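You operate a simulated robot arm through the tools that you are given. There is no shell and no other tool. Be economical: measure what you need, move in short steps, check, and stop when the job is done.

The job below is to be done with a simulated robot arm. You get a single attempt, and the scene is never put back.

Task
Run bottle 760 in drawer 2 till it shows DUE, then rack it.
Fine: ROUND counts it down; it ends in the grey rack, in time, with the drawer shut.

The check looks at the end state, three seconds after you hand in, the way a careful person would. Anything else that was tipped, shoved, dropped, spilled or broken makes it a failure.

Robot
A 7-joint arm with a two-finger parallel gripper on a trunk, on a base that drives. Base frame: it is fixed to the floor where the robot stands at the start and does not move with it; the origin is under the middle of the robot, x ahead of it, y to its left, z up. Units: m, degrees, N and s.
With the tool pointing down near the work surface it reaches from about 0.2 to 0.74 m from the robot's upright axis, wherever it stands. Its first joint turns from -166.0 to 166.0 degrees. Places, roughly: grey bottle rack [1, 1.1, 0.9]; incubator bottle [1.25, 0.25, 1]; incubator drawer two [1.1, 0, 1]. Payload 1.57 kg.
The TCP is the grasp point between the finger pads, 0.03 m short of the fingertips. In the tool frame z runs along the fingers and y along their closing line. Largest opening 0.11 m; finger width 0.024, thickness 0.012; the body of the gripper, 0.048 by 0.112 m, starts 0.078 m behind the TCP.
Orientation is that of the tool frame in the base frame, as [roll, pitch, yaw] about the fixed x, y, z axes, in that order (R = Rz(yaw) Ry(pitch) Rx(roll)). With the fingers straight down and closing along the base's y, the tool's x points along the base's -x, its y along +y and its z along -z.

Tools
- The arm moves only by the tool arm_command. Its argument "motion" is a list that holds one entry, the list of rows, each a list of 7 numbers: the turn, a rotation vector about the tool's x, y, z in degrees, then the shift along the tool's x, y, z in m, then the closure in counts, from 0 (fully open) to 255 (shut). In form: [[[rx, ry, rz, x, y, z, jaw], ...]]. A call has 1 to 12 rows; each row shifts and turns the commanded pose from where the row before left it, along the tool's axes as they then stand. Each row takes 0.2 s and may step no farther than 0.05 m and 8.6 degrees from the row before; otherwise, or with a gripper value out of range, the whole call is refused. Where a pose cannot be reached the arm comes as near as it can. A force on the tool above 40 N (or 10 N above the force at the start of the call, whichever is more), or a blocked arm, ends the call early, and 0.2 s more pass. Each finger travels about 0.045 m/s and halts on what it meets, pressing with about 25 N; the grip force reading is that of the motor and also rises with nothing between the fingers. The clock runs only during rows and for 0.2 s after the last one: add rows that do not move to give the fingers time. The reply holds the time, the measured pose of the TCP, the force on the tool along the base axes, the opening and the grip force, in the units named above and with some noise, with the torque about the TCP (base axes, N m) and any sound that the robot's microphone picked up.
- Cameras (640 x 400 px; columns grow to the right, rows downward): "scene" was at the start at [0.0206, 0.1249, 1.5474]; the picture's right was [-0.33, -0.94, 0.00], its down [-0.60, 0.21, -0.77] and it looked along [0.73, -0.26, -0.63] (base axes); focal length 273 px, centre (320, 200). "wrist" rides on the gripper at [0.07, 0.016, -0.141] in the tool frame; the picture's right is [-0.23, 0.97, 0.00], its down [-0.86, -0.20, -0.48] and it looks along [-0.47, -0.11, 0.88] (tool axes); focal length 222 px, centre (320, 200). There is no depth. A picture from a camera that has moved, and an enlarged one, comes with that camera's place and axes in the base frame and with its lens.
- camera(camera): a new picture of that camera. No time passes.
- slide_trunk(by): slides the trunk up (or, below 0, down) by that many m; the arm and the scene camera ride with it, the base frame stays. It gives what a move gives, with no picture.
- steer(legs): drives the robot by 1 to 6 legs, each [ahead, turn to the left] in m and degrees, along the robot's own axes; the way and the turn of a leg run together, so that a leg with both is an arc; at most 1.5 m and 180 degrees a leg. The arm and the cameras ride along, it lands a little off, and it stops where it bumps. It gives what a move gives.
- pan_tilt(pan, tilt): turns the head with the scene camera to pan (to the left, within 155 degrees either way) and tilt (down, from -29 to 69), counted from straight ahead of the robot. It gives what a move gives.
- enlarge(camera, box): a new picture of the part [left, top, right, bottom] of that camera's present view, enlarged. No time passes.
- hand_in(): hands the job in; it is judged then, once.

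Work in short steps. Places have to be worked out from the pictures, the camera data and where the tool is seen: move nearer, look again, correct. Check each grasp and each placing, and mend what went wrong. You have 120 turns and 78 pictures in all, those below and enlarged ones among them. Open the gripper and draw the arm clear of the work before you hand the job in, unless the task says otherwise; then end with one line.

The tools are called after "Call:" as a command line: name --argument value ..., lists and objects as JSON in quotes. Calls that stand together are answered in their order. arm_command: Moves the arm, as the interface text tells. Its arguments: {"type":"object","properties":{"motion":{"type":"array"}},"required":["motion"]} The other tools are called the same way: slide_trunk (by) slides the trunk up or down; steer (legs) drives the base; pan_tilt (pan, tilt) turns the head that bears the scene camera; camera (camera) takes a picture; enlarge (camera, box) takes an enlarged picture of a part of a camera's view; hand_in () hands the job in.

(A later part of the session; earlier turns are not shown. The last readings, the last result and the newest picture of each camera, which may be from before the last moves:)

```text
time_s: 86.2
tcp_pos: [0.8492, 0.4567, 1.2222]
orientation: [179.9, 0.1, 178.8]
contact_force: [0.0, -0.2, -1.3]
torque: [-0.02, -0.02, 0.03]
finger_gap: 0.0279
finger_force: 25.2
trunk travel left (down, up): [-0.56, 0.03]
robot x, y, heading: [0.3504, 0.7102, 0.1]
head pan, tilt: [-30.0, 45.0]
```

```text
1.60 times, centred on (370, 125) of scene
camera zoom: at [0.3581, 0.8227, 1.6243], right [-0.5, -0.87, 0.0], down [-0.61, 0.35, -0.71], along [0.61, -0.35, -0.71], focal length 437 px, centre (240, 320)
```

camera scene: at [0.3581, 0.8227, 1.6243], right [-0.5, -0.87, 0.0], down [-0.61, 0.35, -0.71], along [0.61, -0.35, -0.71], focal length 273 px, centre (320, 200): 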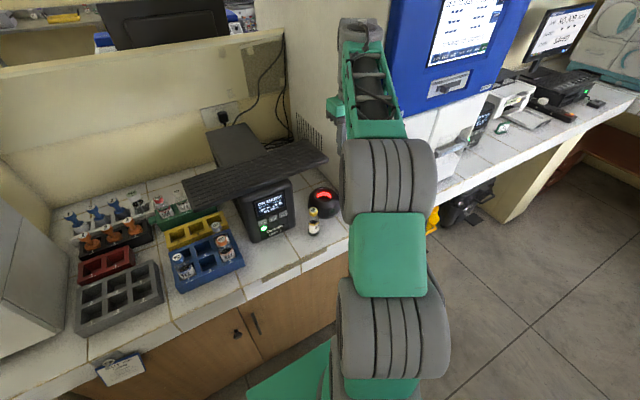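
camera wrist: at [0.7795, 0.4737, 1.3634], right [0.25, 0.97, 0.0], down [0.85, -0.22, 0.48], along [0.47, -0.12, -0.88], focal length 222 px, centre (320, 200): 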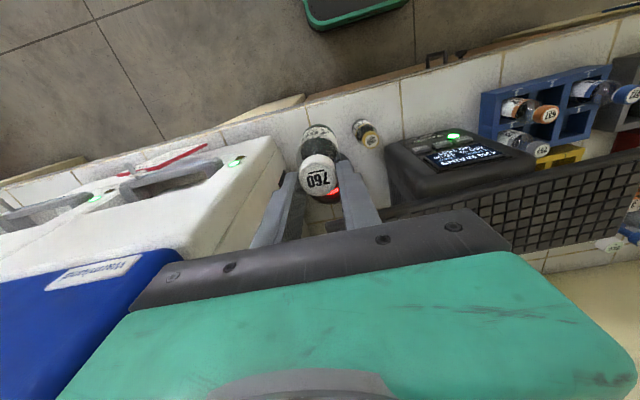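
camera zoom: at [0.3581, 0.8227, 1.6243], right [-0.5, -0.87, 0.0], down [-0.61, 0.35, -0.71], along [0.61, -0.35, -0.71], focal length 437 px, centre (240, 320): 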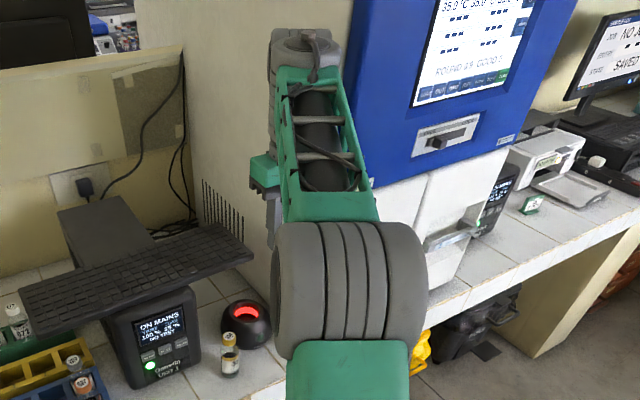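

The incubator wall is at y≈0.35, the hand's edge at ≈0.40, so there's room. I move forward over the scanner in small steps and descend some.

Call:
arm_command --motion '[[[0, 0, 0, -0.03, 0, 0.01, 255], [0, 0, 0, -0.035, 0, 0.02, 255], [0, 0, 0, -0.035, 0, 0.03, 255], [0, 0, 0, -0.034, -0.005, 0.03, 255], [0, 0, 0, 0, -0.005, 0.02, 255], [0, 0, 0, 0, 0, 0, 255]]]'

Call:
camera --camera "wrist"

Call:
enlarge --camera "scene" --box '[250, 90, 410, 250]'

```text
time_s: 87.6
tcp_pos: [0.983, 0.4447, 1.115]
orientation: [179.8, 0.1, 178.8]
contact_force: [0.9, 0.7, -1.9]
torque: [-0.03, 0.01, -0.01]
finger_gap: 0.0279
finger_force: 25.3
trunk travel left (down, up): [-0.56, 0.03]
robot x, y, heading: [0.3465, 0.7096, -0.0]
head pan, tilt: [-30.0, 45.0]
```

```text
43 pictures are left
camera wrist: at [0.9134, 0.4617, 1.2548], right [0.25, 0.97, 0.0], down [0.85, -0.22, 0.48], along [0.47, -0.12, -0.88], focal length 222 px, centre (320, 200)
```

wrist: 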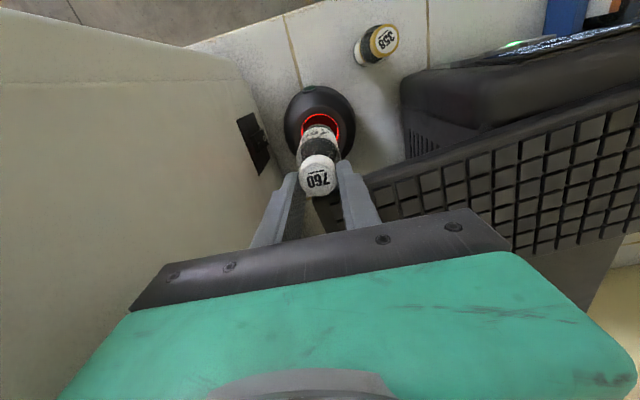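

```text
2.50 times, centred on (330, 170) of scene
camera zoom: at [0.3581, 0.8227, 1.6243], right [-0.5, -0.87, 0.0], down [-0.61, 0.35, -0.71], along [0.61, -0.35, -0.71], focal length 683 px, centre (295, 275)
```

zoom: 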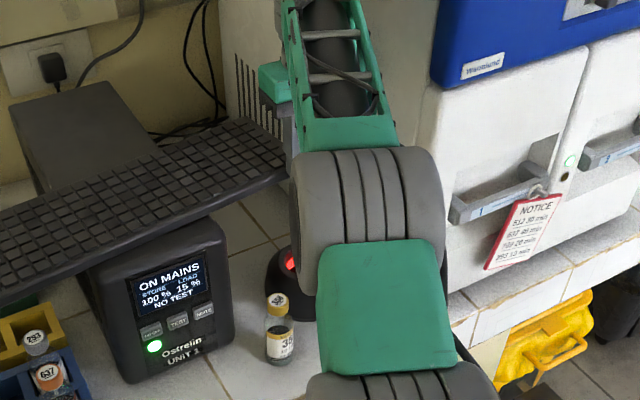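

The keyboard tray's corner (z≈1.08, x≈1.0) is close to the left finger's way down. I rise slightly and yaw the gripper 32° so that finger swings clear of the tray, then look.

Call:
arm_command --motion '[[[0, 0, 0, 0.006, 0, -0.015, 255], [0, 0, -8, 0, 0, 0, 255], [0, 0, -8, 0, 0, 0, 255], [0, 0, -8, 0, 0, 0, 255], [0, 0, -8, 0, 0, 0, 255], [0, 0, 0, 0, 0, 0, 255]]]'

Call:
camera --camera "wrist"

```text
time_s: 89.0
tcp_pos: [0.9767, 0.4448, 1.1275]
orientation: [-180.0, 0.1, -149.1]
contact_force: [-0.3, 0.6, -1.4]
torque: [0.0, 0.0, -0.01]
finger_gap: 0.0278
finger_force: 25.2
trunk travel left (down, up): [-0.56, 0.03]
robot x, y, heading: [0.3431, 0.71, 0.2]
head pan, tilt: [-30.0, 45.0]
```

```text
41 pictures are left
camera wrist: at [0.9094, 0.4235, 1.2684], right [-0.3, 0.95, 0.0], down [0.84, 0.27, 0.48], along [0.46, 0.15, -0.88], focal length 222 px, centre (320, 200)
```

wrist: 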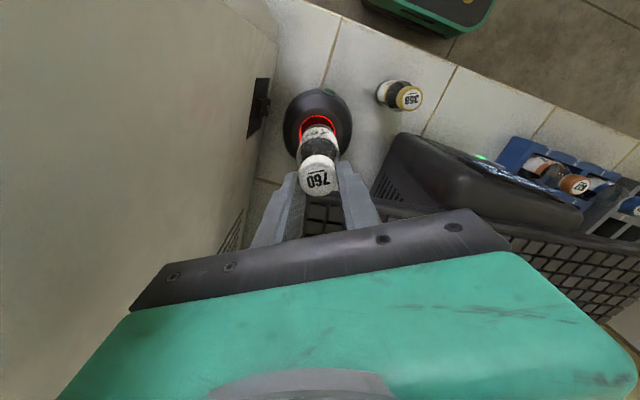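

The scanner ring comes out at (0.975, 0.443), right under the bottle, and the fingers now clear the tray. I lower gently into the well.

Call:
arm_command --motion '[[[0, 0, 0, 0, 0, 0.03, 255], [0, 0, 0, 0, 0, 0.03, 255], [0, 0, 0, 0, 0, 0.02, 255], [0, 0, 0, 0, 0, 0.02, 255], [0, 0, 0, 0, 0, 0.01, 255], [0, 0, 0, 0, 0, 0.01, 255], [0, 0, 0, 0, 0, 0, 255]]]'

Call:
camera --camera "scene"

Call:
camera --camera "wrist"

```text
time_s: 90.0
tcp_pos: [0.9843, 0.443, 1.0387]
orientation: [-179.2, 0.9, -149.1]
contact_force: [3.5, 2.0, -0.1]
torque: [0.4, -0.51, 0.03]
finger_gap: 0.0285
finger_force: 24.6
trunk travel left (down, up): [-0.56, 0.03]
robot x, y, heading: [0.3513, 0.7131, -0.0]
head pan, tilt: [-30.0, 45.0]
stopped in row 5: the force on the tool passed its limit (the readings are from after the stop); the commanded pose is now the measured one
```

```text
40 pictures are left
camera scene: at [0.3602, 0.8215, 1.6241], right [-0.5, -0.87, 0.0], down [-0.61, 0.35, -0.71], along [0.61, -0.35, -0.71], focal length 273 px, centre (320, 200)
```

scene: 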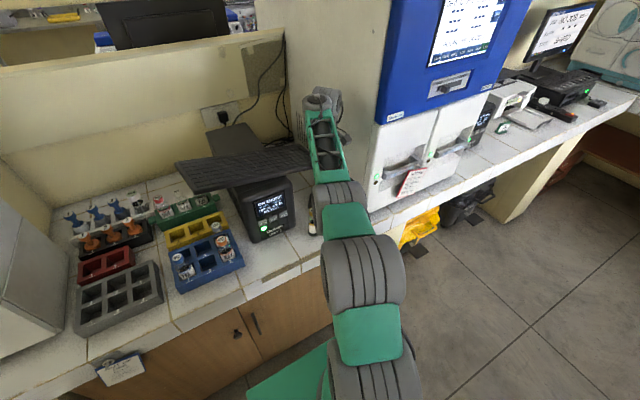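

```text
39 pictures are left
camera wrist: at [0.9136, 0.4227, 1.178], right [-0.31, 0.95, -0.01], down [0.83, 0.27, 0.49], along [0.47, 0.14, -0.87], focal length 222 px, centre (320, 200)
```

wrist: 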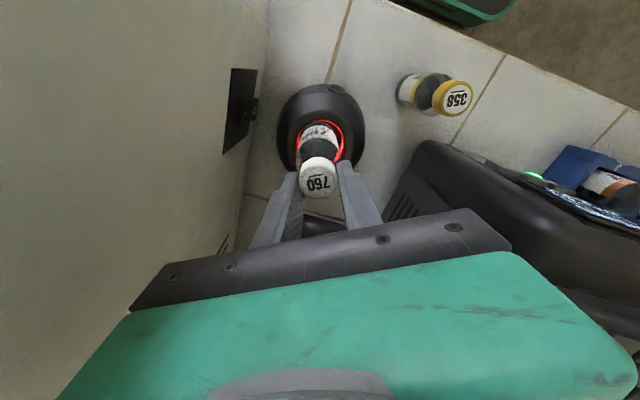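

The bottle bottom caught the near side of the ring (force toward +x). I rise 1 cm, shift 6 mm toward +x, and lower again.

Call:
arm_command --motion '[[[0, 0, 0, 0, 0, -0.012, 255], [0, 0, 0, -0.004, -0.0025, 0, 255], [0, 0, 0, 0, 0, 0.012, 255], [0, 0, 0, 0, 0, 0.01, 255], [0, 0, 0, 0, 0, 0.01, 255], [0, 0, 0, 0, 0, 0.01, 255], [0, 0, 0, 0, 0, 0, 255]]]'

Call:
enlarge --camera "wrist" --box '[240, 60, 400, 220]'

Call:
enlarge --camera "scene" --box '[380, 0, 540, 100]'

```text
time_s: 91.6
tcp_pos: [0.9875, 0.4438, 1.0098]
orientation: [-179.1, 0.8, -149.1]
contact_force: [-0.1, -0.4, -0.2]
torque: [0.0, 0.01, -0.02]
finger_gap: 0.0287
finger_force: 24.5
trunk travel left (down, up): [-0.56, 0.03]
robot x, y, heading: [0.3451, 0.7064, -0.0]
head pan, tilt: [-30.0, 45.0]
```

```text
2.50 times, centred on (320, 140) of wrist
camera zoom: at [0.9169, 0.4227, 1.1497], right [-0.3, 0.95, -0.01], down [0.83, 0.27, 0.49], along [0.47, 0.14, -0.87], focal length 555 px, centre (320, 350)
```

zoom: 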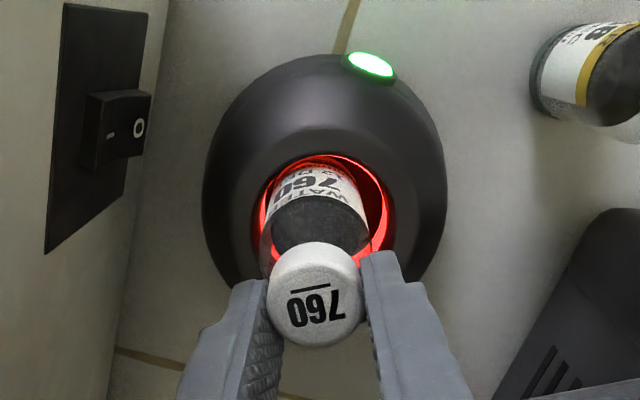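

```text
4.00 times, centred on (460, 50) of scene
camera zoom: at [0.3583, 0.8227, 1.6243], right [-0.5, -0.87, 0.0], down [-0.61, 0.35, -0.71], along [0.61, -0.35, -0.71], focal length 1094 px, centre (-240, 800)
```

zoom: 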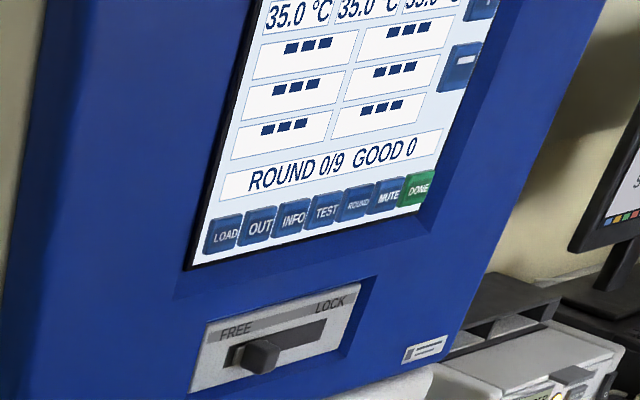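

The scanner lamp turned green: read. I lift straight out and draw back, then read the screen.

Call:
arm_command --motion '[[[0, 0, 0, 0, 0, -0.03, 255], [0, 0, 0, 0, 0, -0.045, 255], [0, 0, 0, 0, 0, -0.045, 255], [0, 0, 8, 0, 0, -0.03, 255], [0, 0, 8, 0, 0, -0.02, 255], [0, 0, 8, 0.04, 0.02, 0, 255], [0, 0, 7, 0.04, 0.01, 0, 255], [0, 0, 0, 0.045, 0, 0, 255], [0, 0, 0, 0.045, 0, 0, 255], [0, 0, 0, 0.04, 0, 0, 255], [0, 0, 0, 0, 0, 0, 255]]]'

Call:
enlarge --camera "scene" --box '[380, 0, 540, 100]'

```text
time_s: 94.0
tcp_pos: [0.7683, 0.4602, 1.1746]
orientation: [-179.7, 1.1, -180.0]
contact_force: [-0.5, 0.1, 0.2]
torque: [0.0, -0.02, -0.02]
finger_gap: 0.0286
finger_force: 24.6
trunk travel left (down, up): [-0.56, 0.03]
robot x, y, heading: [0.3468, 0.71, -0.0]
head pan, tilt: [-30.0, 45.0]
```

```text
4.00 times, centred on (460, 50) of scene
camera zoom: at [0.358, 0.8227, 1.6243], right [-0.5, -0.87, 0.0], down [-0.61, 0.35, -0.71], along [0.61, -0.35, -0.71], focal length 1094 px, centre (-240, 800)
```

zoom: 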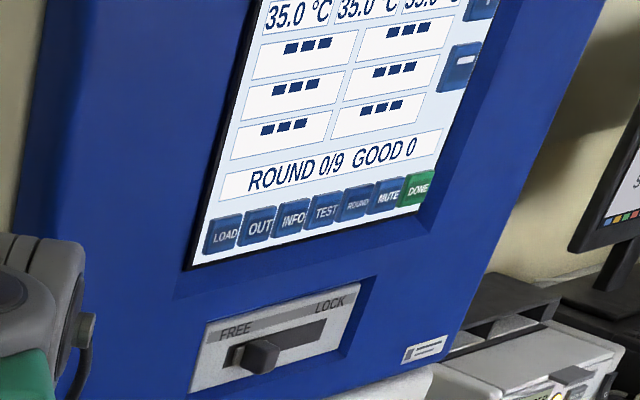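

I need a free gripper to open the drawer, so I'll set the bottle on the free counter spot in front of the scanner, about (0.865, 0.43). First a look there.

Call:
arm_command --motion '[[[0, -1, 0, -0.04, -0.01, 0.02, 255], [0, 0, 0, -0.04, -0.01, 0.03, 255], [0, 0, 0, -0.017, -0.005, 0.045, 255], [0, 0, 0, 0, 0, 0.045, 255], [0, 0, 0, 0, 0, 0, 255]]]'

Call:
camera --camera "wrist"

Call:
enlarge --camera "scene" --box '[220, 120, 420, 290]'

```text
refused: row 2 steps farther than a row can; nothing moved
```

```text
35 pictures are left
camera wrist: at [0.6957, 0.4777, 1.3145], right [0.23, 0.97, 0.0], down [0.84, -0.2, 0.5], along [0.48, -0.11, -0.87], focal length 222 px, centre (320, 200)
```

wrist: 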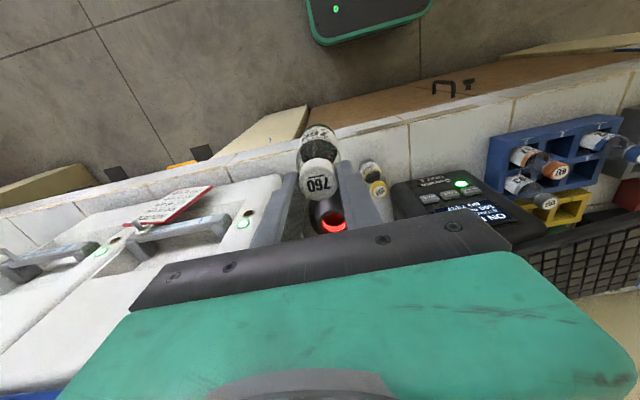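

```text
2.35 times, centred on (320, 205) of scene
camera zoom: at [0.358, 0.8227, 1.6243], right [-0.5, -0.87, 0.0], down [-0.61, 0.35, -0.71], along [0.61, -0.35, -0.71], focal length 643 px, centre (320, 188)
```

zoom: 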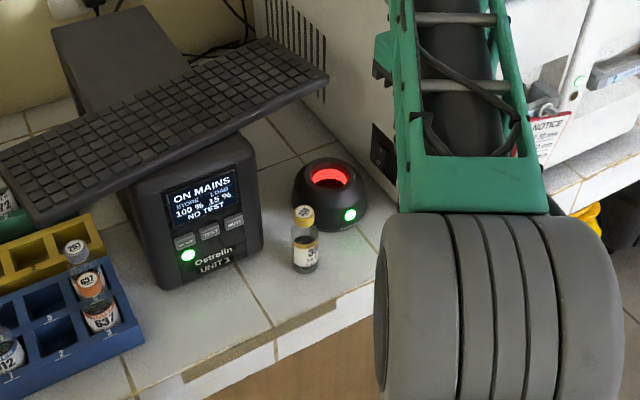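

Counter edge is at x≈0.815; (0.862, 0.435) is free. I repeat the move within the step limit.

Call:
arm_command --motion '[[[0, -1, 0, -0.035, -0.01, 0.02, 255], [0, 0, 0, -0.035, -0.01, 0.03, 255], [0, 0, 0, -0.024, -0.005, 0.04, 255], [0, 0, 0, 0, 0, 0.045, 255], [0, 0, 0, 0, 0, 0.03, 255], [0, 0, 0, 0, 0, 0, 255]]]'

Call:
arm_command --motion '[[[0, 0, 0, 0, 0, 0.01, 255], [0, 0, 0, 0, 0, 0.008, 255], [0, 0, 0, 0, 0, 0.006, 255], [0, 0, 0, 0, 0, 0.005, 255], [0, 0, 0, 0, 0, 0.005, 255], [0, 0, 0, 0, 0, 0.004, 255]]]'

Call:
camera --camera "wrist"

```text
time_s: 95.4
tcp_pos: [0.8883, 0.4201, 1.054]
orientation: [-179.9, 1.3, 179.8]
contact_force: [-0.4, 1.1, -1.1]
torque: [-0.02, -0.02, 0.01]
finger_gap: 0.0289
finger_force: 24.8
out of reach, approached as far as the arm can: row 3, 4, 5
trunk travel left (down, up): [-0.56, 0.03]
robot x, y, heading: [0.3484, 0.7124, -0.0]
head pan, tilt: [-30.0, 45.0]
```

```text
time_s: 96.8
tcp_pos: [0.9074, 0.4092, 1.0398]
orientation: [-179.8, 1.9, 179.8]
contact_force: [0.6, 0.2, -0.2]
torque: [-0.04, 0.0, 0.05]
finger_gap: 0.0284
finger_force: 24.8
out of reach, approached as far as the arm can: row 1, 2, 3, 4, 5, 6
trunk travel left (down, up): [-0.56, 0.03]
robot x, y, heading: [0.3508, 0.7081, -0.2]
head pan, tilt: [-30.0, 45.0]
```

```text
33 pictures are left
camera wrist: at [0.8324, 0.4254, 1.1785], right [0.23, 0.97, 0.0], down [0.84, -0.2, 0.51], along [0.49, -0.11, -0.86], focal length 222 px, centre (320, 200)
```

wrist: 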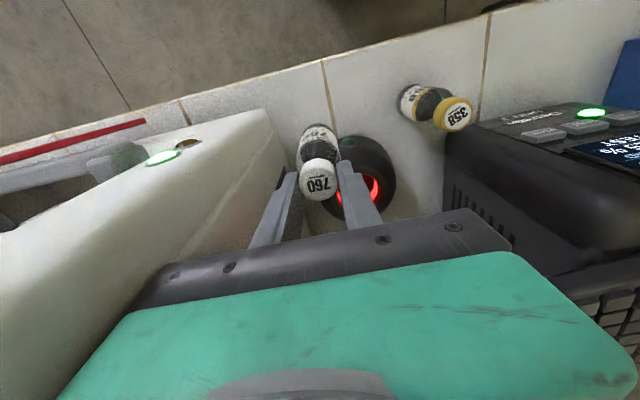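

The trunk is too high for this low reach. I rise and draw back, then lower the trunk.

Call:
arm_command --motion '[[[0, 0, 0, 0, 0, -0.045, 255], [0, 0, 0, 0, 0.01, -0.045, 255], [0, 0, 0, 0, 0, -0.045, 255], [0, 0, 0, 0, 0, -0.03, 255], [0, 0, 0, 0, 0, -0.015, 255], [0, 0, 0, 0, 0, 0, 255]]]'

Call:
slide_trunk --by -0.15

```text
time_s: 98.2
tcp_pos: [0.8994, 0.4198, 1.219]
orientation: [-179.7, 2.0, 179.8]
contact_force: [1.0, 0.6, -0.5]
torque: [0.03, 0.0, -0.03]
finger_gap: 0.0286
finger_force: 25.3
trunk travel left (down, up): [-0.56, 0.03]
robot x, y, heading: [0.3488, 0.7058, 0.1]
head pan, tilt: [-30.0, 45.0]
```

```text
time_s: 100.0
tcp_pos: [0.9005, 0.4186, 1.0689]
orientation: [-179.7, 2.1, 179.8]
contact_force: [0.2, -1.4, -1.0]
torque: [-0.01, -0.01, 0.01]
finger_gap: 0.0285
finger_force: 24.9
trunk travel left (down, up): [-0.41, 0.18]
robot x, y, heading: [0.3479, 0.7094, -0.1]
head pan, tilt: [-30.0, 45.0]
```

Now I shift back to (0.862, 0.435), level the tool, and lower until the bottle touches.

Call:
arm_command --motion '[[[0, 2, 0, 0.02, 0.008, 0, 255], [0, 0, 0, 0.018, 0.008, 0.02, 255], [0, 0, 0, 0, 0, 0.025, 255], [0, 0, 0, 0, 0, 0.02, 255], [0, 0, 0, 0, 0, 0.01, 255], [0, 0, 0, 0, 0, 0.005, 255], [0, 0, 0, 0, 0, 0.005, 255], [0, 0, 0, 0, 0, 0.005, 255], [0, 0, 0, 0, 0, 0.005, 255], [0, 0, 0, 0, 0, 0.005, 255]]]'

Call:
camera --camera "wrist"

```text
time_s: 102.2
tcp_pos: [0.8616, 0.4354, 0.9738]
orientation: [-179.4, 0.7, 179.7]
contact_force: [-4.5, 2.5, 32.2]
torque: [0.38, 0.22, 0.03]
finger_gap: 0.0284
finger_force: 25.3
trunk travel left (down, up): [-0.41, 0.18]
robot x, y, heading: [0.3454, 0.7099, -0.1]
head pan, tilt: [-30.0, 45.0]
```

```text
32 pictures are left
camera wrist: at [0.7905, 0.4534, 1.114], right [0.23, 0.97, -0.01], down [0.85, -0.2, 0.49], along [0.48, -0.12, -0.87], focal length 222 px, centre (320, 200)
```

wrist: 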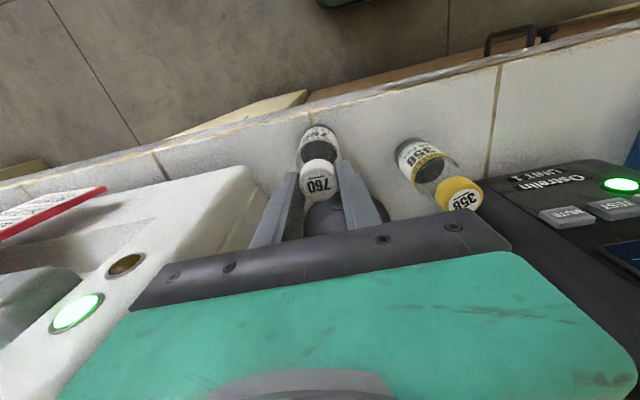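

The bottle stands on the counter (32 N up at z=0.974). I ease off, open, and rise straight.

Call:
arm_command --motion '[[[0, 0, 0, 0, 0, -0.003, 255], [0, 0, 0, 0, 0, 0, 150], [0, 0, 0, 0, 0, 0, 60], [0, 0, 0, 0, 0, 0, 60], [0, 0, 0, 0, 0, 0, 60], [0, 0, 0, 0, 0, -0.03, 60], [0, 0, 0, 0, 0, -0.045, 60], [0, 0, 0, 0, 0, -0.045, 60], [0, 0, 0, 0.04, 0, -0.02, 60], [0, 0, 0, 0.04, 0, -0.02, 60], [0, 0, 0, 0.04, 0, 0, 60], [0, 0, 0, 0, 0, 0, 60]]]'

Call:
enlarge --camera "scene" --box '[240, 100, 480, 250]'

```text
time_s: 104.8
tcp_pos: [0.7406, 0.4358, 1.1301]
orientation: [-179.7, 0.1, 179.8]
contact_force: [0.3, -0.3, 0.5]
torque: [-0.03, -0.02, 0.04]
finger_gap: 0.0841
finger_force: 0.0
trunk travel left (down, up): [-0.41, 0.18]
robot x, y, heading: [0.35, 0.706, 0.3]
head pan, tilt: [-30.0, 45.0]
```

```text
2.67 times, centred on (360, 175) of scene
camera zoom: at [0.3579, 0.8227, 1.4743], right [-0.5, -0.87, 0.0], down [-0.61, 0.35, -0.71], along [0.61, -0.35, -0.71], focal length 729 px, centre (213, 267)
```

zoom: 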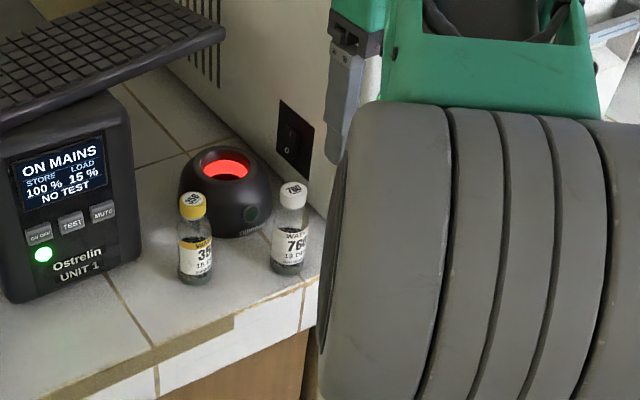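

Bottle stands upright next to the scanner; the scanner lamp has gone off. I check the screen for what the incubator says now.

Call:
pan_tilt --pan -45 --tilt 15

Call:
camera --camera "scene"

```text
time_s: 105.7
tcp_pos: [0.7411, 0.4351, 1.1282]
orientation: [-179.7, 0.1, 179.8]
contact_force: [-0.2, -0.1, -1.1]
torque: [0.02, -0.03, -0.03]
finger_gap: 0.0839
finger_force: 0.0
trunk travel left (down, up): [-0.41, 0.18]
robot x, y, heading: [0.3473, 0.7131, -0.1]
head pan, tilt: [-45.0, 15.0]
```

```text
30 pictures are left
camera scene: at [0.3537, 0.7973, 1.521], right [-0.71, -0.71, 0.0], down [-0.18, 0.18, -0.97], along [0.68, -0.68, -0.26], focal length 273 px, centre (320, 200)
```

scene: 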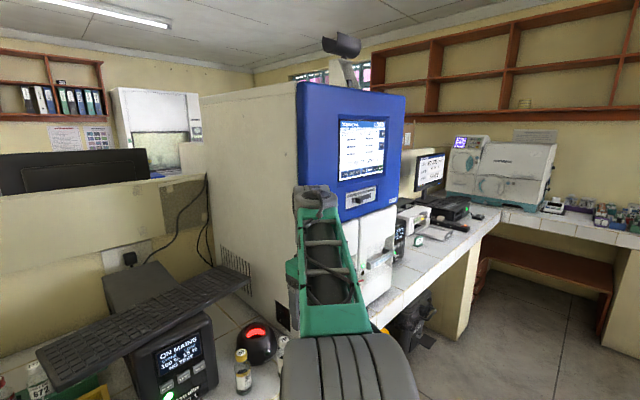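

I drive to the drawer-2 stance with the arm tucked, then read the screen from there.

Call:
steer --legs '[[-0.15, 0], [0, -90], [0.7, 0], [0, 90], [-0.08, 0]]'

Call:
pan_tilt --pan -5 --tilt 25

Call:
camera --camera "scene"

```text
time_s: 118.8
tcp_pos: [0.5364, -0.2549, 1.1295]
orientation: [-179.7, 0.2, -177.9]
contact_force: [0.0, 0.1, -0.5]
torque: [0.02, 0.0, 0.0]
finger_gap: 0.0845
finger_force: 0.1
trunk travel left (down, up): [-0.41, 0.18]
robot x, y, heading: [0.133, 0.0045, 2.2]
head pan, tilt: [-45.0, 15.0]
```

```text
time_s: 119.9
tcp_pos: [0.5371, -0.2547, 1.1293]
orientation: [-179.7, 0.0, -178.0]
contact_force: [0.4, -0.1, -0.2]
torque: [-0.01, 0.04, 0.01]
finger_gap: 0.0839
finger_force: 0.1
trunk travel left (down, up): [-0.41, 0.18]
robot x, y, heading: [0.1325, 0.0012, 2.1]
head pan, tilt: [-5.0, 25.0]
```

```text
29 pictures are left
camera scene: at [0.1593, 0.151, 1.5049], right [-0.05, -1.0, 0.0], down [-0.42, 0.02, -0.91], along [0.91, -0.04, -0.42], focal length 273 px, centre (320, 200)
```

scene: 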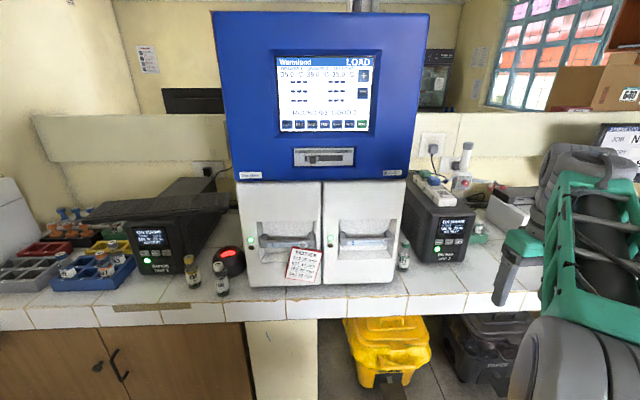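

I zoom on the drawers to measure handle 2 and check the lamps.

Call:
enlarge --camera "scene" --box '[230, 175, 422, 295]'

```text
3.33 times, centred on (326, 235) of scene
camera zoom: at [0.1593, 0.151, 1.5049], right [-0.05, -1.0, 0.0], down [-0.42, 0.02, -0.91], along [0.91, -0.04, -0.42], focal length 911 px, centre (300, 83)
```

zoom: 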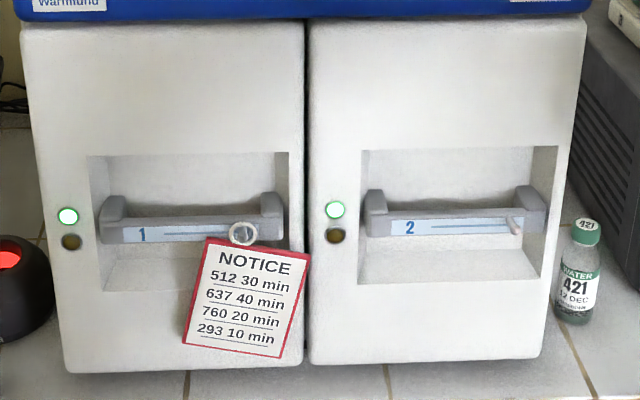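

Bar of handle 2 is at about (0.83–0.86, -0.005, 1.045). I move the arm in front, then turn the tool forward.

Call:
arm_command --motion '[[[0, 0, 2, -0.02, 0.03, 0, 60], [0, 0, 0, -0.02, 0.03, 0, 60], [0, 0, 0, -0.02, 0.03, 0, 60], [0, 0, 0, -0.02, 0.03, 0, 60], [0, 0, 0, -0.02, 0.03, 0, 60], [0, 0, 0, -0.02, 0.03, 0, 60], [0, 0, 0, -0.02, 0.03, 0, 60], [0, 0, 0, -0.02, 0.03, 0, 60], [0, 0, 0, 0, 0, 0, 60]]]'

Call:
arm_command --motion '[[[0, -8.2, 0, 0, 0, 0, 60], [0, -8.2, 0, 0, 0, 0, 60], [0, -8.2, 0, 0, 0, 0, 60], [0, -8.2, 0, 0, 0, 0, 60], [0, -8.2, 0, 0, 0, 0, 60], [0, -8.2, 0, 0, 0, 0, 60], [0, -8.2, 0, 0, 0, 0, 60], [0, -8.2, 0, 0, 0, 0, 60], [0, -8.2, 0, 0, 0, 0, 60], [0, -8.2, 0, 0, 0, 0, 60], [0, -8, 0, 0, 0, 0, 60], [0, 0, 0, 0, 0, 0, 60]]]'

```text
time_s: 121.9
tcp_pos: [0.6961, -0.012, 1.1287]
orientation: [-179.7, 0.3, -180.0]
contact_force: [0.1, 0.5, -0.4]
torque: [-0.04, 0.01, -0.03]
finger_gap: 0.0844
finger_force: 0.1
trunk travel left (down, up): [-0.41, 0.18]
robot x, y, heading: [0.1296, 0.0032, 2.3]
head pan, tilt: [-5.0, 25.0]
```

```text
time_s: 124.5
tcp_pos: [0.6957, -0.014, 1.1268]
orientation: [-61.0, 89.6, -60.9]
contact_force: [0.3, -0.2, -0.7]
torque: [-0.01, -0.04, 0.0]
finger_gap: 0.0842
finger_force: 0.0
trunk travel left (down, up): [-0.41, 0.18]
robot x, y, heading: [0.1335, 0.0028, 2.2]
head pan, tilt: [-5.0, 25.0]
```

The tool points squarely forward. I roll it 90° so the fingers close vertically, and lower the trunk to bar height.

Call:
arm_command --motion '[[[0, 0, 8.2, 0, 0, 0, 60], [0, 0, 8.2, 0, 0, 0, 60], [0, 0, 8.2, 0, 0, 0, 60], [0, 0, 8.2, 0, 0, 0, 60], [0, 0, 8.2, 0, 0, 0, 60], [0, 0, 8.2, 0, 0, 0, 60], [0, 0, 8.2, 0, 0, 0, 60], [0, 0, 8.2, 0, 0, 0, 60], [0, 0, 8.2, 0, 0, 0, 60], [0, 0, 8.2, 0, 0, 0, 60], [0, 0, 8, 0, 0, 0, 60], [0, 0, 0, 0, 0, 0, 60]]]'

Call:
slide_trunk --by -0.08

Call:
camera --camera "wrist"

Call:
camera --camera "scene"

```text
time_s: 127.1
tcp_pos: [0.696, -0.0135, 1.1288]
orientation: [89.8, 0.2, 90.1]
contact_force: [-0.6, 0.8, 0.2]
torque: [0.0, -0.01, -0.01]
finger_gap: 0.0841
finger_force: 0.0
trunk travel left (down, up): [-0.41, 0.18]
robot x, y, heading: [0.132, 0.0044, 2.3]
head pan, tilt: [-5.0, 25.0]
```

```text
time_s: 128.3
tcp_pos: [0.6952, -0.0133, 1.0481]
orientation: [89.9, 0.3, 90.1]
contact_force: [-0.4, 0.2, 0.4]
torque: [0.01, -0.01, -0.02]
finger_gap: 0.0843
finger_force: 0.0
trunk travel left (down, up): [-0.33, 0.26]
robot x, y, heading: [0.132, 0.0055, 2.3]
head pan, tilt: [-5.0, 25.0]
```

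```text
27 pictures are left
camera wrist: at [0.5544, 0.0559, 1.0635], right [0.0, -0.22, 0.98], down [-0.48, -0.86, -0.2], along [0.88, -0.47, -0.1], focal length 222 px, centre (320, 200)
```

wrist: 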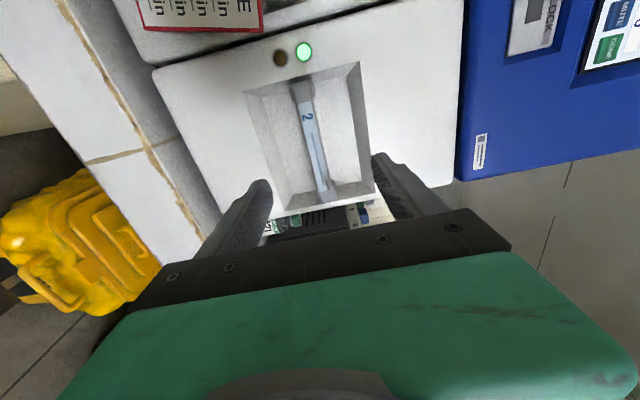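

```text
26 pictures are left
camera scene: at [0.1592, 0.1511, 1.4249], right [-0.05, -1.0, 0.0], down [-0.42, 0.02, -0.91], along [0.91, -0.04, -0.42], focal length 273 px, centre (320, 200)
```

scene: 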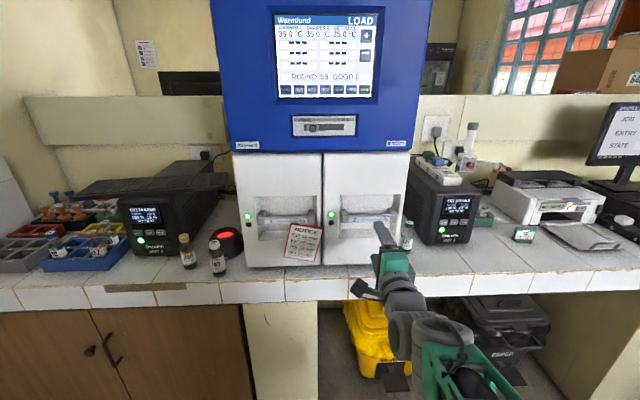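

The bar is at z≈1.042, face x≈0.83. I narrow the jaw to 0.06, advance onto the bar and close.

Call:
arm_command --motion '[[[0, 0, 0, 0, -0.006, 0.03, 115], [0, 0, 0, 0, 0, 0.03, 115], [0, 0, 0, 0, 0, 0.03, 115], [0, 0, 0, 0, 0, 0.025, 115], [0, 0, 0, 0, 0, 0.015, 115], [0, 0, 0, 0, 0, 0.012, 115], [0, 0, 0, 0, 0, 0, 255], [0, 0, 0, 0, 0, 0, 255], [0, 0, 0, 0, 0, 0, 255], [0, 0, 0, 0, 0, 0, 255], [0, 0, 0, 0, 0, 0, 255]]]'

```text
time_s: 130.7
tcp_pos: [0.8403, -0.0141, 1.0407]
orientation: [90.0, 0.3, 90.0]
contact_force: [-2.3, 1.0, -7.7]
torque: [0.78, 0.05, -0.16]
finger_gap: 0.0217
finger_force: 34.4
trunk travel left (down, up): [-0.33, 0.26]
robot x, y, heading: [0.1357, 0.0025, 2.5]
head pan, tilt: [-5.0, 25.0]
```

The bar is gripped (gap 0.022). I pull straight back with the arm in small steps.

Call:
arm_command --motion '[[[0, 0, 0, 0, 0, -0.01, 255], [0, 0, 0, 0, 0, -0.02, 255], [0, 0, 0, 0, 0, -0.02, 255], [0, 0, 0, 0, 0, -0.02, 255], [0, 0, 0, 0, 0, -0.02, 255], [0, 0, 0, 0, 0, -0.02, 255], [0, 0, 0, 0, 0, 0, 255]]]'

```text
time_s: 132.3
tcp_pos: [0.7285, -0.0128, 1.0415]
orientation: [90.1, 0.3, 90.2]
contact_force: [-1.1, 3.3, -19.0]
torque: [0.7, -0.05, 0.4]
finger_gap: 0.022
finger_force: 34.9
trunk travel left (down, up): [-0.33, 0.26]
robot x, y, heading: [0.1305, 0.0062, 2.0]
head pan, tilt: [-5.0, 25.0]
```

The grip held through 0.11 m. I look at how far the drawer is out.

Call:
enlarge --camera "scene" --box '[200, 130, 456, 290]'

```text
2.50 times, centred on (328, 210) of scene
camera zoom: at [0.1606, 0.1514, 1.4247], right [-0.05, -1.0, 0.0], down [-0.42, 0.02, -0.91], along [0.9, -0.04, -0.42], focal length 683 px, centre (300, 175)
```

zoom: 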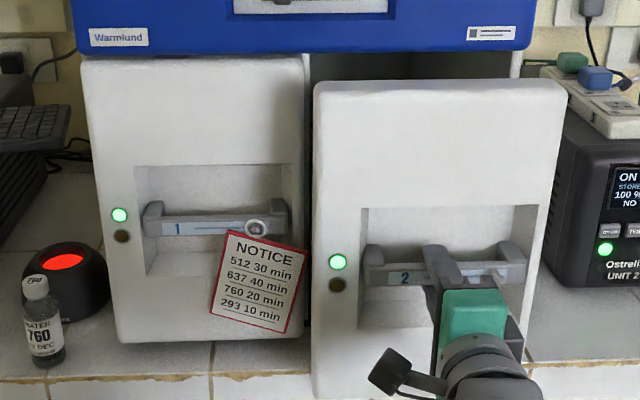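

The drawer slides well. I drive back 0.18 m to pull it further.

Call:
steer --legs '[[-0.18, 0]]'

Call:
camera --camera "scene"

```text
time_s: 133.7
tcp_pos: [0.5776, -0.0132, 1.0419]
orientation: [90.1, -0.1, 90.9]
contact_force: [-0.4, 6.0, 0.2]
torque: [-0.06, -0.03, 0.24]
finger_gap: 0.0219
finger_force: 35.2
trunk travel left (down, up): [-0.33, 0.26]
robot x, y, heading: [-0.0201, -0.004, 2.8]
head pan, tilt: [-5.0, 25.0]
stopped in leg 1: the force on the tool passed its limit (the readings are from after the stop); the commanded pose is now the measured one
```

```text
24 pictures are left
camera scene: at [0.0082, 0.1459, 1.425], right [-0.04, -1.0, 0.0], down [-0.42, 0.02, -0.91], along [0.91, -0.04, -0.42], focal length 273 px, centre (320, 200)
```

scene: 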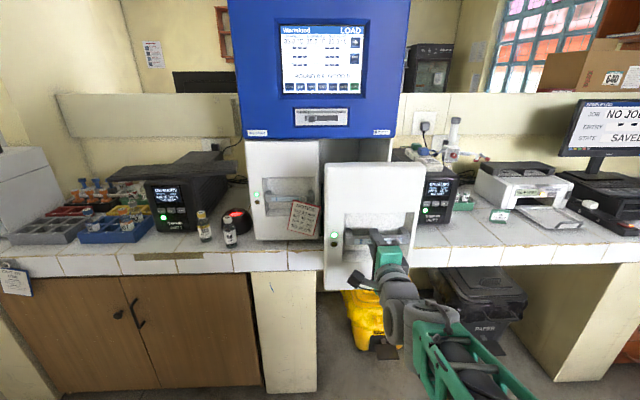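

The drawer is at its stop (0.26 m out). I release, back off, raise the trunk and look into it from above.

Call:
arm_command --motion '[[[0, 0, 0, 0, 0, 0, 115], [0, 0, 0, 0, 0, 0, 115], [0, 0, 0, 0, 0, 0, 115], [0, 0, 0, 0, 0, 0, 115]]]'

Call:
steer --legs '[[-0.12, 0]]'

Call:
slide_trunk --by 0.23

Call:
pan_tilt --pan -5 --tilt 35

Call:
enlarge --camera "scene" --box '[200, 60, 456, 220]'

```text
time_s: 134.7
tcp_pos: [0.579, -0.0145, 1.0389]
orientation: [90.2, -0.1, 90.8]
contact_force: [-1.0, -0.1, 0.2]
torque: [-0.01, 0.03, -0.01]
finger_gap: 0.0606
finger_force: 0.1
trunk travel left (down, up): [-0.33, 0.26]
robot x, y, heading: [-0.015, 0.0008, 2.6]
head pan, tilt: [-5.0, 25.0]
```

```text
time_s: 135.9
tcp_pos: [0.4568, -0.0208, 1.0399]
orientation: [90.2, 0.0, 90.7]
contact_force: [0.4, -0.1, -0.8]
torque: [0.02, -0.01, -0.01]
finger_gap: 0.0603
finger_force: 0.2
trunk travel left (down, up): [-0.33, 0.26]
robot x, y, heading: [-0.1352, -0.0051, 2.7]
head pan, tilt: [-5.0, 25.0]
```

```text
time_s: 138.3
tcp_pos: [0.4577, -0.0214, 1.2702]
orientation: [90.2, 0.0, 90.9]
contact_force: [0.7, -0.6, -0.1]
torque: [-0.01, 0.01, -0.02]
finger_gap: 0.0605
finger_force: 0.1
trunk travel left (down, up): [-0.56, 0.03]
robot x, y, heading: [-0.1353, -0.007, 2.5]
head pan, tilt: [-5.0, 25.0]
```

```text
time_s: 139.1
tcp_pos: [0.4574, -0.0204, 1.2694]
orientation: [90.2, 0.1, 90.9]
contact_force: [-0.4, -1.6, -0.4]
torque: [-0.01, -0.02, -0.01]
finger_gap: 0.0603
finger_force: 0.0
trunk travel left (down, up): [-0.56, 0.03]
robot x, y, heading: [-0.1389, -0.0066, 2.4]
head pan, tilt: [-5.0, 35.0]
```

```text
2.50 times, centred on (328, 140) of scene
camera zoom: at [-0.1156, 0.14, 1.6392], right [-0.04, -1.0, 0.0], down [-0.57, 0.02, -0.82], along [0.82, -0.04, -0.57], focal length 683 px, centre (300, 350)
```

zoom: 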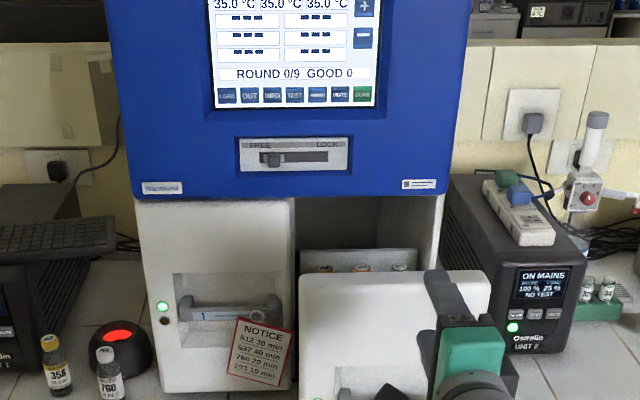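

Wells seem to be at the back, with three colour marks visible. I turn the tool back to pointing down, then drive to a stance from which both scanner and drawer are in reach.

Call:
arm_command --motion '[[[0, 0, -8.2, 0, 0, 0, 60], [0, 0, -8.2, 0, 0, 0, 60], [0, 0, -8.2, 0, 0, 0, 60], [0, 0, -8.2, 0, 0, 0, 60], [0, 0, -8.2, 0, 0, 0, 60], [0, 0, -8.2, 0, 0, 0, 60], [0, 0, -8.2, 0, 0, 0, 60], [0, 0, -8.2, 0, 0, 0, 60], [0, 0, -8.2, 0, 0, 0, 60], [0, 0, -8.2, 0, 0, 0, 60], [0, 0, -8, 0, 0, 0, 60], [0, 0, 0, 0, 0, 0, 60]]]'

Call:
arm_command --motion '[[[0, 8.2, 0, 0, 0, 0, 60], [0, 8.2, 0, 0, 0, 0, 60], [0, 8.2, 0, 0, 0, 0, 60], [0, 8.2, 0, 0, 0, 0, 60], [0, 8.2, 0, 0, 0, 0, 60], [0, 8.2, 0, 0, 0, 0, 60], [0, 8.2, 0, 0, 0, 0, 60], [0, 8.2, 0, 0, 0, 0, 60], [0, 8.2, 0, 0, 0, 0, 60], [0, 8.2, 0, 0, 0, 0, 60], [0, 8, 0, 0, 0, 0, 60], [0, 0, 0, 0, 0, 0, 60]]]'

Call:
steer --legs '[[0, 45.5], [0.7, 0], [0, -48]]'

```text
time_s: 141.7
tcp_pos: [0.4579, -0.0207, 1.2701]
orientation: [-157.9, 89.8, -157.1]
contact_force: [0.7, -0.7, -0.1]
torque: [-0.01, 0.0, -0.02]
finger_gap: 0.0843
finger_force: 0.0
trunk travel left (down, up): [-0.56, 0.03]
robot x, y, heading: [-0.1339, -0.008, 2.5]
head pan, tilt: [-5.0, 35.0]
```

```text
time_s: 144.2
tcp_pos: [0.4569, -0.0195, 1.2693]
orientation: [-180.0, -0.3, -179.2]
contact_force: [-0.8, 0.3, 0.4]
torque: [-0.02, 0.02, 0.01]
finger_gap: 0.084
finger_force: 0.1
trunk travel left (down, up): [-0.56, 0.03]
robot x, y, heading: [-0.134, -0.007, 2.6]
head pan, tilt: [-5.0, 35.0]
```

```text
time_s: 152.4
tcp_pos: [0.9325, 0.4619, 1.2701]
orientation: [180.0, -0.2, 176.7]
contact_force: [0.6, 0.9, -0.8]
torque: [0.01, -0.01, 0.0]
finger_gap: 0.0842
finger_force: 0.0
trunk travel left (down, up): [-0.56, 0.03]
robot x, y, heading: [0.3404, 0.5138, -1.4]
head pan, tilt: [-5.0, 35.0]
```

Stance reached at (0.34, 0.51). I move the hand over the open drawer (tips at 1.25) to see the wells with the wrist camera.

Call:
arm_command --motion '[[[0, 0, -3, 0.045, 0, 0, 60], [0, 0, 0, 0.045, 0, 0, 60], [0, 0, 0, 0.045, -0.02, 0, 60], [0, 0, 0, 0.045, -0.02, 0, 60], [0, 0, 0, 0.03, -0.04, 0, 60], [0, 0, 0, 0, -0.045, 0, 60], [0, 0, 0, 0, -0.045, 0, 60], [0, 0, 0, 0, -0.045, 0, 60], [0, 0, 0, 0, -0.045, 0, 60], [0, 0, 0, 0, -0.045, 0, 60], [0, 0, 0, 0, -0.045, 0, 60], [0, 0, 0, 0, 0, 0, 60]]]'

Call:
camera --camera "wrist"

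```text
time_s: 155.0
tcp_pos: [0.7214, 0.1151, 1.27]
orientation: [-180.0, -0.1, 179.6]
contact_force: [0.0, 1.1, -0.3]
torque: [0.01, 0.01, -0.01]
finger_gap: 0.0841
finger_force: 0.0
trunk travel left (down, up): [-0.56, 0.03]
robot x, y, heading: [0.3398, 0.515, -1.8]
head pan, tilt: [-5.0, 35.0]
```

```text
22 pictures are left
camera wrist: at [0.6522, 0.1312, 1.4116], right [0.23, 0.97, 0.0], down [0.86, -0.2, 0.48], along [0.46, -0.11, -0.88], focal length 222 px, centre (320, 200)
```

wrist: 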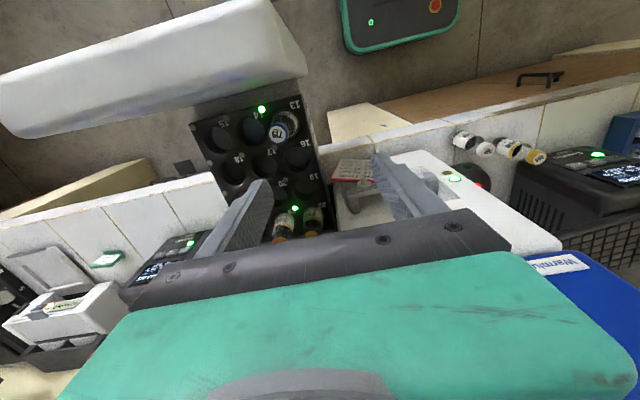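

Wells are visible: a black block of numbered wells, some occupied. I zoom in.

Call:
enlarge --camera "wrist" --box '[180, 80, 372, 250]'

```text
2.35 times, centred on (276, 165) of wrist
camera zoom: at [0.6522, 0.1312, 1.4116], right [0.23, 0.97, 0.0], down [0.86, -0.2, 0.48], along [0.46, -0.11, -0.88], focal length 523 px, centre (424, 282)
```

zoom: 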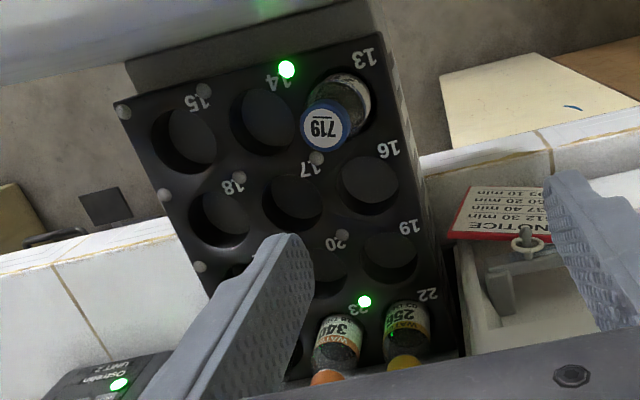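

Empty wells: 14–21; well 17 (middle) has free neighbours. I take a second view from further right to fix its position and height.

Call:
arm_command --motion '[[[0, 0, 0, 0.005, -0.04, 0, 60], [0, 0, 0, 0, -0.045, 0, 60], [0, 0, 0, 0, -0.045, 0, 60], [0, 0, 0, 0, 0, 0, 60]]]'

Call:
enlarge --camera "wrist" --box '[240, 60, 440, 240]'

```text
time_s: 156.0
tcp_pos: [0.699, 0.0008, 1.2547]
orientation: [179.9, -0.2, 179.8]
contact_force: [1.3, -0.3, 0.2]
torque: [-0.02, 0.03, 0.02]
finger_gap: 0.0843
finger_force: 0.1
out of reach, approached as far as the arm can: row 3
trunk travel left (down, up): [-0.56, 0.03]
robot x, y, heading: [0.3426, 0.5186, -1.5]
head pan, tilt: [-5.0, 35.0]
```

```text
2.22 times, centred on (340, 150) of wrist
camera zoom: at [0.6299, 0.0178, 1.3961], right [0.23, 0.97, 0.0], down [0.86, -0.2, 0.47], along [0.46, -0.11, -0.88], focal length 494 px, centre (276, 311)
```

zoom: 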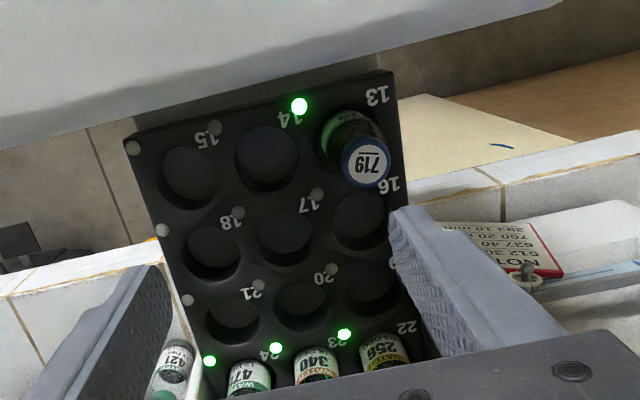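

Well 17 is at (0.766, -0.006) with the block top at z≈1.005; lit lamps mark occupied wells. Now I move back left, lower the trunk, and approach bottle 760.

Call:
arm_command --motion '[[[0, 0, 0, 0, 0.045, 0, 60], [0, 0, 0, 0, 0.045, 0, 60], [0, 0, 0, 0, 0.045, 0, 60], [0, 0, 0, 0, 0.045, 0, 60], [0, 0, 0, 0, 0.045, 0, 60], [0, 0, 0, 0, 0.045, 0, 60], [0, 0, 0, 0, 0.045, 0, 60], [0, 0, 0, 0, 0.045, 0, 60], [0, 0, 0, -0.03, 0.03, 0, 60], [0, 0, 0, -0.03, 0.03, 0, 60], [0, 0, 0, 0, 0, 0, 60]]]'

Call:
slide_trunk --by -0.15

Call:
camera --camera "wrist"

```text
time_s: 158.4
tcp_pos: [0.7597, 0.4227, 1.2592]
orientation: [180.0, -0.2, 179.7]
contact_force: [0.8, -0.4, -0.9]
torque: [0.0, 0.01, 0.0]
finger_gap: 0.0843
finger_force: 0.2
trunk travel left (down, up): [-0.56, 0.03]
robot x, y, heading: [0.3394, 0.5176, -1.7]
head pan, tilt: [-5.0, 35.0]
```

```text
time_s: 160.2
tcp_pos: [0.7584, 0.4221, 1.1079]
orientation: [180.0, -0.2, 179.7]
contact_force: [-0.7, 0.3, 0.4]
torque: [-0.01, 0.04, 0.0]
finger_gap: 0.0841
finger_force: 0.1
trunk travel left (down, up): [-0.41, 0.18]
robot x, y, heading: [0.3404, 0.522, -1.6]
head pan, tilt: [-5.0, 35.0]
```

```text
19 pictures are left
camera wrist: at [0.6896, 0.4385, 1.2489], right [0.23, 0.97, 0.0], down [0.86, -0.2, 0.48], along [0.46, -0.11, -0.88], focal length 222 px, centre (320, 200)
```

wrist: 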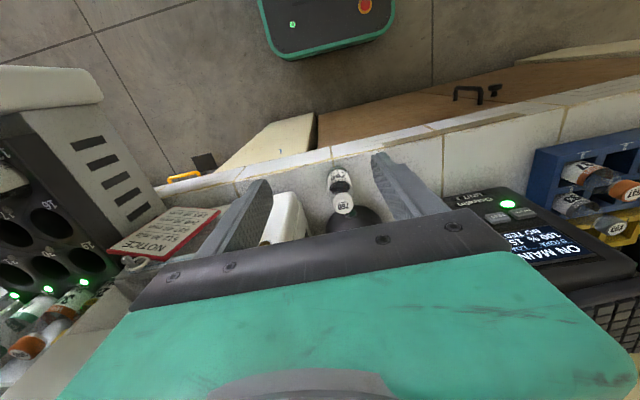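

Bottle cap at about (0.857, 0.435). I go over it and grip at the same height as before.

Call:
arm_command --motion '[[[0, 0, 0, -0.04, 0.007, 0, 70], [0, 0, 0, -0.04, 0.006, 0.02, 70], [0, 0, 0, -0.02, 0, 0.03, 70], [0, 0, 0, 0, 0, 0.03, 70], [0, 0, 0, 0, 0, 0.03, 70], [0, 0, 0, 0, 0, 0.024, 70], [0, 0, 0, 0, 0, 0, 255], [0, 0, 0, 0, 0, 0, 255], [0, 0, 0, 0, 0, 0, 255], [0, 0, 0, 0, 0, 0, 255], [0, 0, 0, 0, 0, 0, 255], [0, 0, 0, 0, 0, 0, 255]]]'

```text
time_s: 162.8
tcp_pos: [0.8582, 0.4346, 0.9731]
orientation: [180.0, -0.2, 179.7]
contact_force: [-0.3, -0.4, -0.4]
torque: [0.01, 0.0, 0.0]
finger_gap: 0.0283
finger_force: 25.3
trunk travel left (down, up): [-0.41, 0.18]
robot x, y, heading: [0.3394, 0.5215, -1.4]
head pan, tilt: [-5.0, 35.0]
```

Held. I lift, yaw 32°, and carry it over the scanner well.

Call:
arm_command --motion '[[[0, 0, 0, 0, 0, -0.04, 255], [0, 0, -8, 0, 0, -0.045, 255], [0, 0, -8, 0, 0, -0.045, 255], [0, 0, -8, 0, 0, -0.035, 255], [0, 0, -7.5, 0, 0, 0, 255], [0, 0, 0, -0.038, -0.0192, 0, 255], [0, 0, 0, -0.038, -0.0192, 0, 255], [0, 0, 0, -0.038, -0.0192, 0, 255], [0, 0, 0, 0, 0, 0, 255]]]'

Call:
camera --camera "wrist"

```text
time_s: 164.8
tcp_pos: [0.9655, 0.4424, 1.1392]
orientation: [179.8, -0.2, -148.7]
contact_force: [0.4, 0.0, -0.4]
torque: [0.03, -0.01, 0.01]
finger_gap: 0.0285
finger_force: 25.0
out of reach, approached as far as the arm can: row 8
trunk travel left (down, up): [-0.41, 0.18]
robot x, y, heading: [0.3391, 0.5162, -1.3]
head pan, tilt: [-5.0, 35.0]
```

```text
18 pictures are left
camera wrist: at [0.8986, 0.4205, 1.2807], right [-0.31, 0.95, 0.0], down [0.84, 0.27, 0.47], along [0.45, 0.15, -0.88], focal length 222 px, centre (320, 200)
```

wrist: 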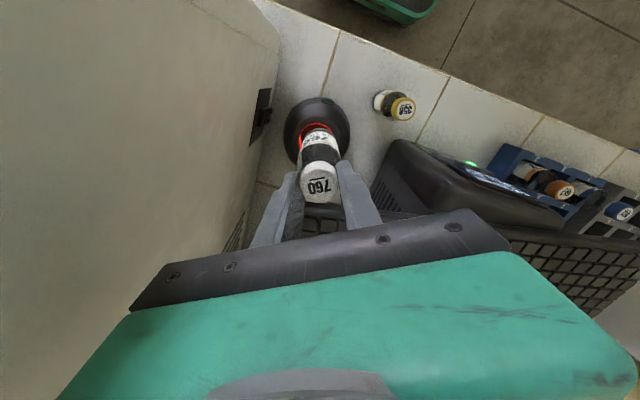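

At this height x stops at 0.966, short of 0.986. I descend a bit, still above the ring, and read the pose.

Call:
arm_command --motion '[[[0, 0, 0, 0, 0, 0.03, 255], [0, 0, 0, 0, 0, 0.03, 255], [0, 0, 0, 0, 0, 0.01, 255], [0, 0, 0, 0, 0, 0, 255]]]'

```text
time_s: 165.8
tcp_pos: [0.9653, 0.4428, 1.0697]
orientation: [179.8, -0.1, -148.8]
contact_force: [0.5, -0.2, -0.5]
torque: [0.0, 0.02, -0.01]
finger_gap: 0.0282
finger_force: 24.5
trunk travel left (down, up): [-0.41, 0.18]
robot x, y, heading: [0.3475, 0.5176, -1.5]
head pan, tilt: [-5.0, 35.0]
```

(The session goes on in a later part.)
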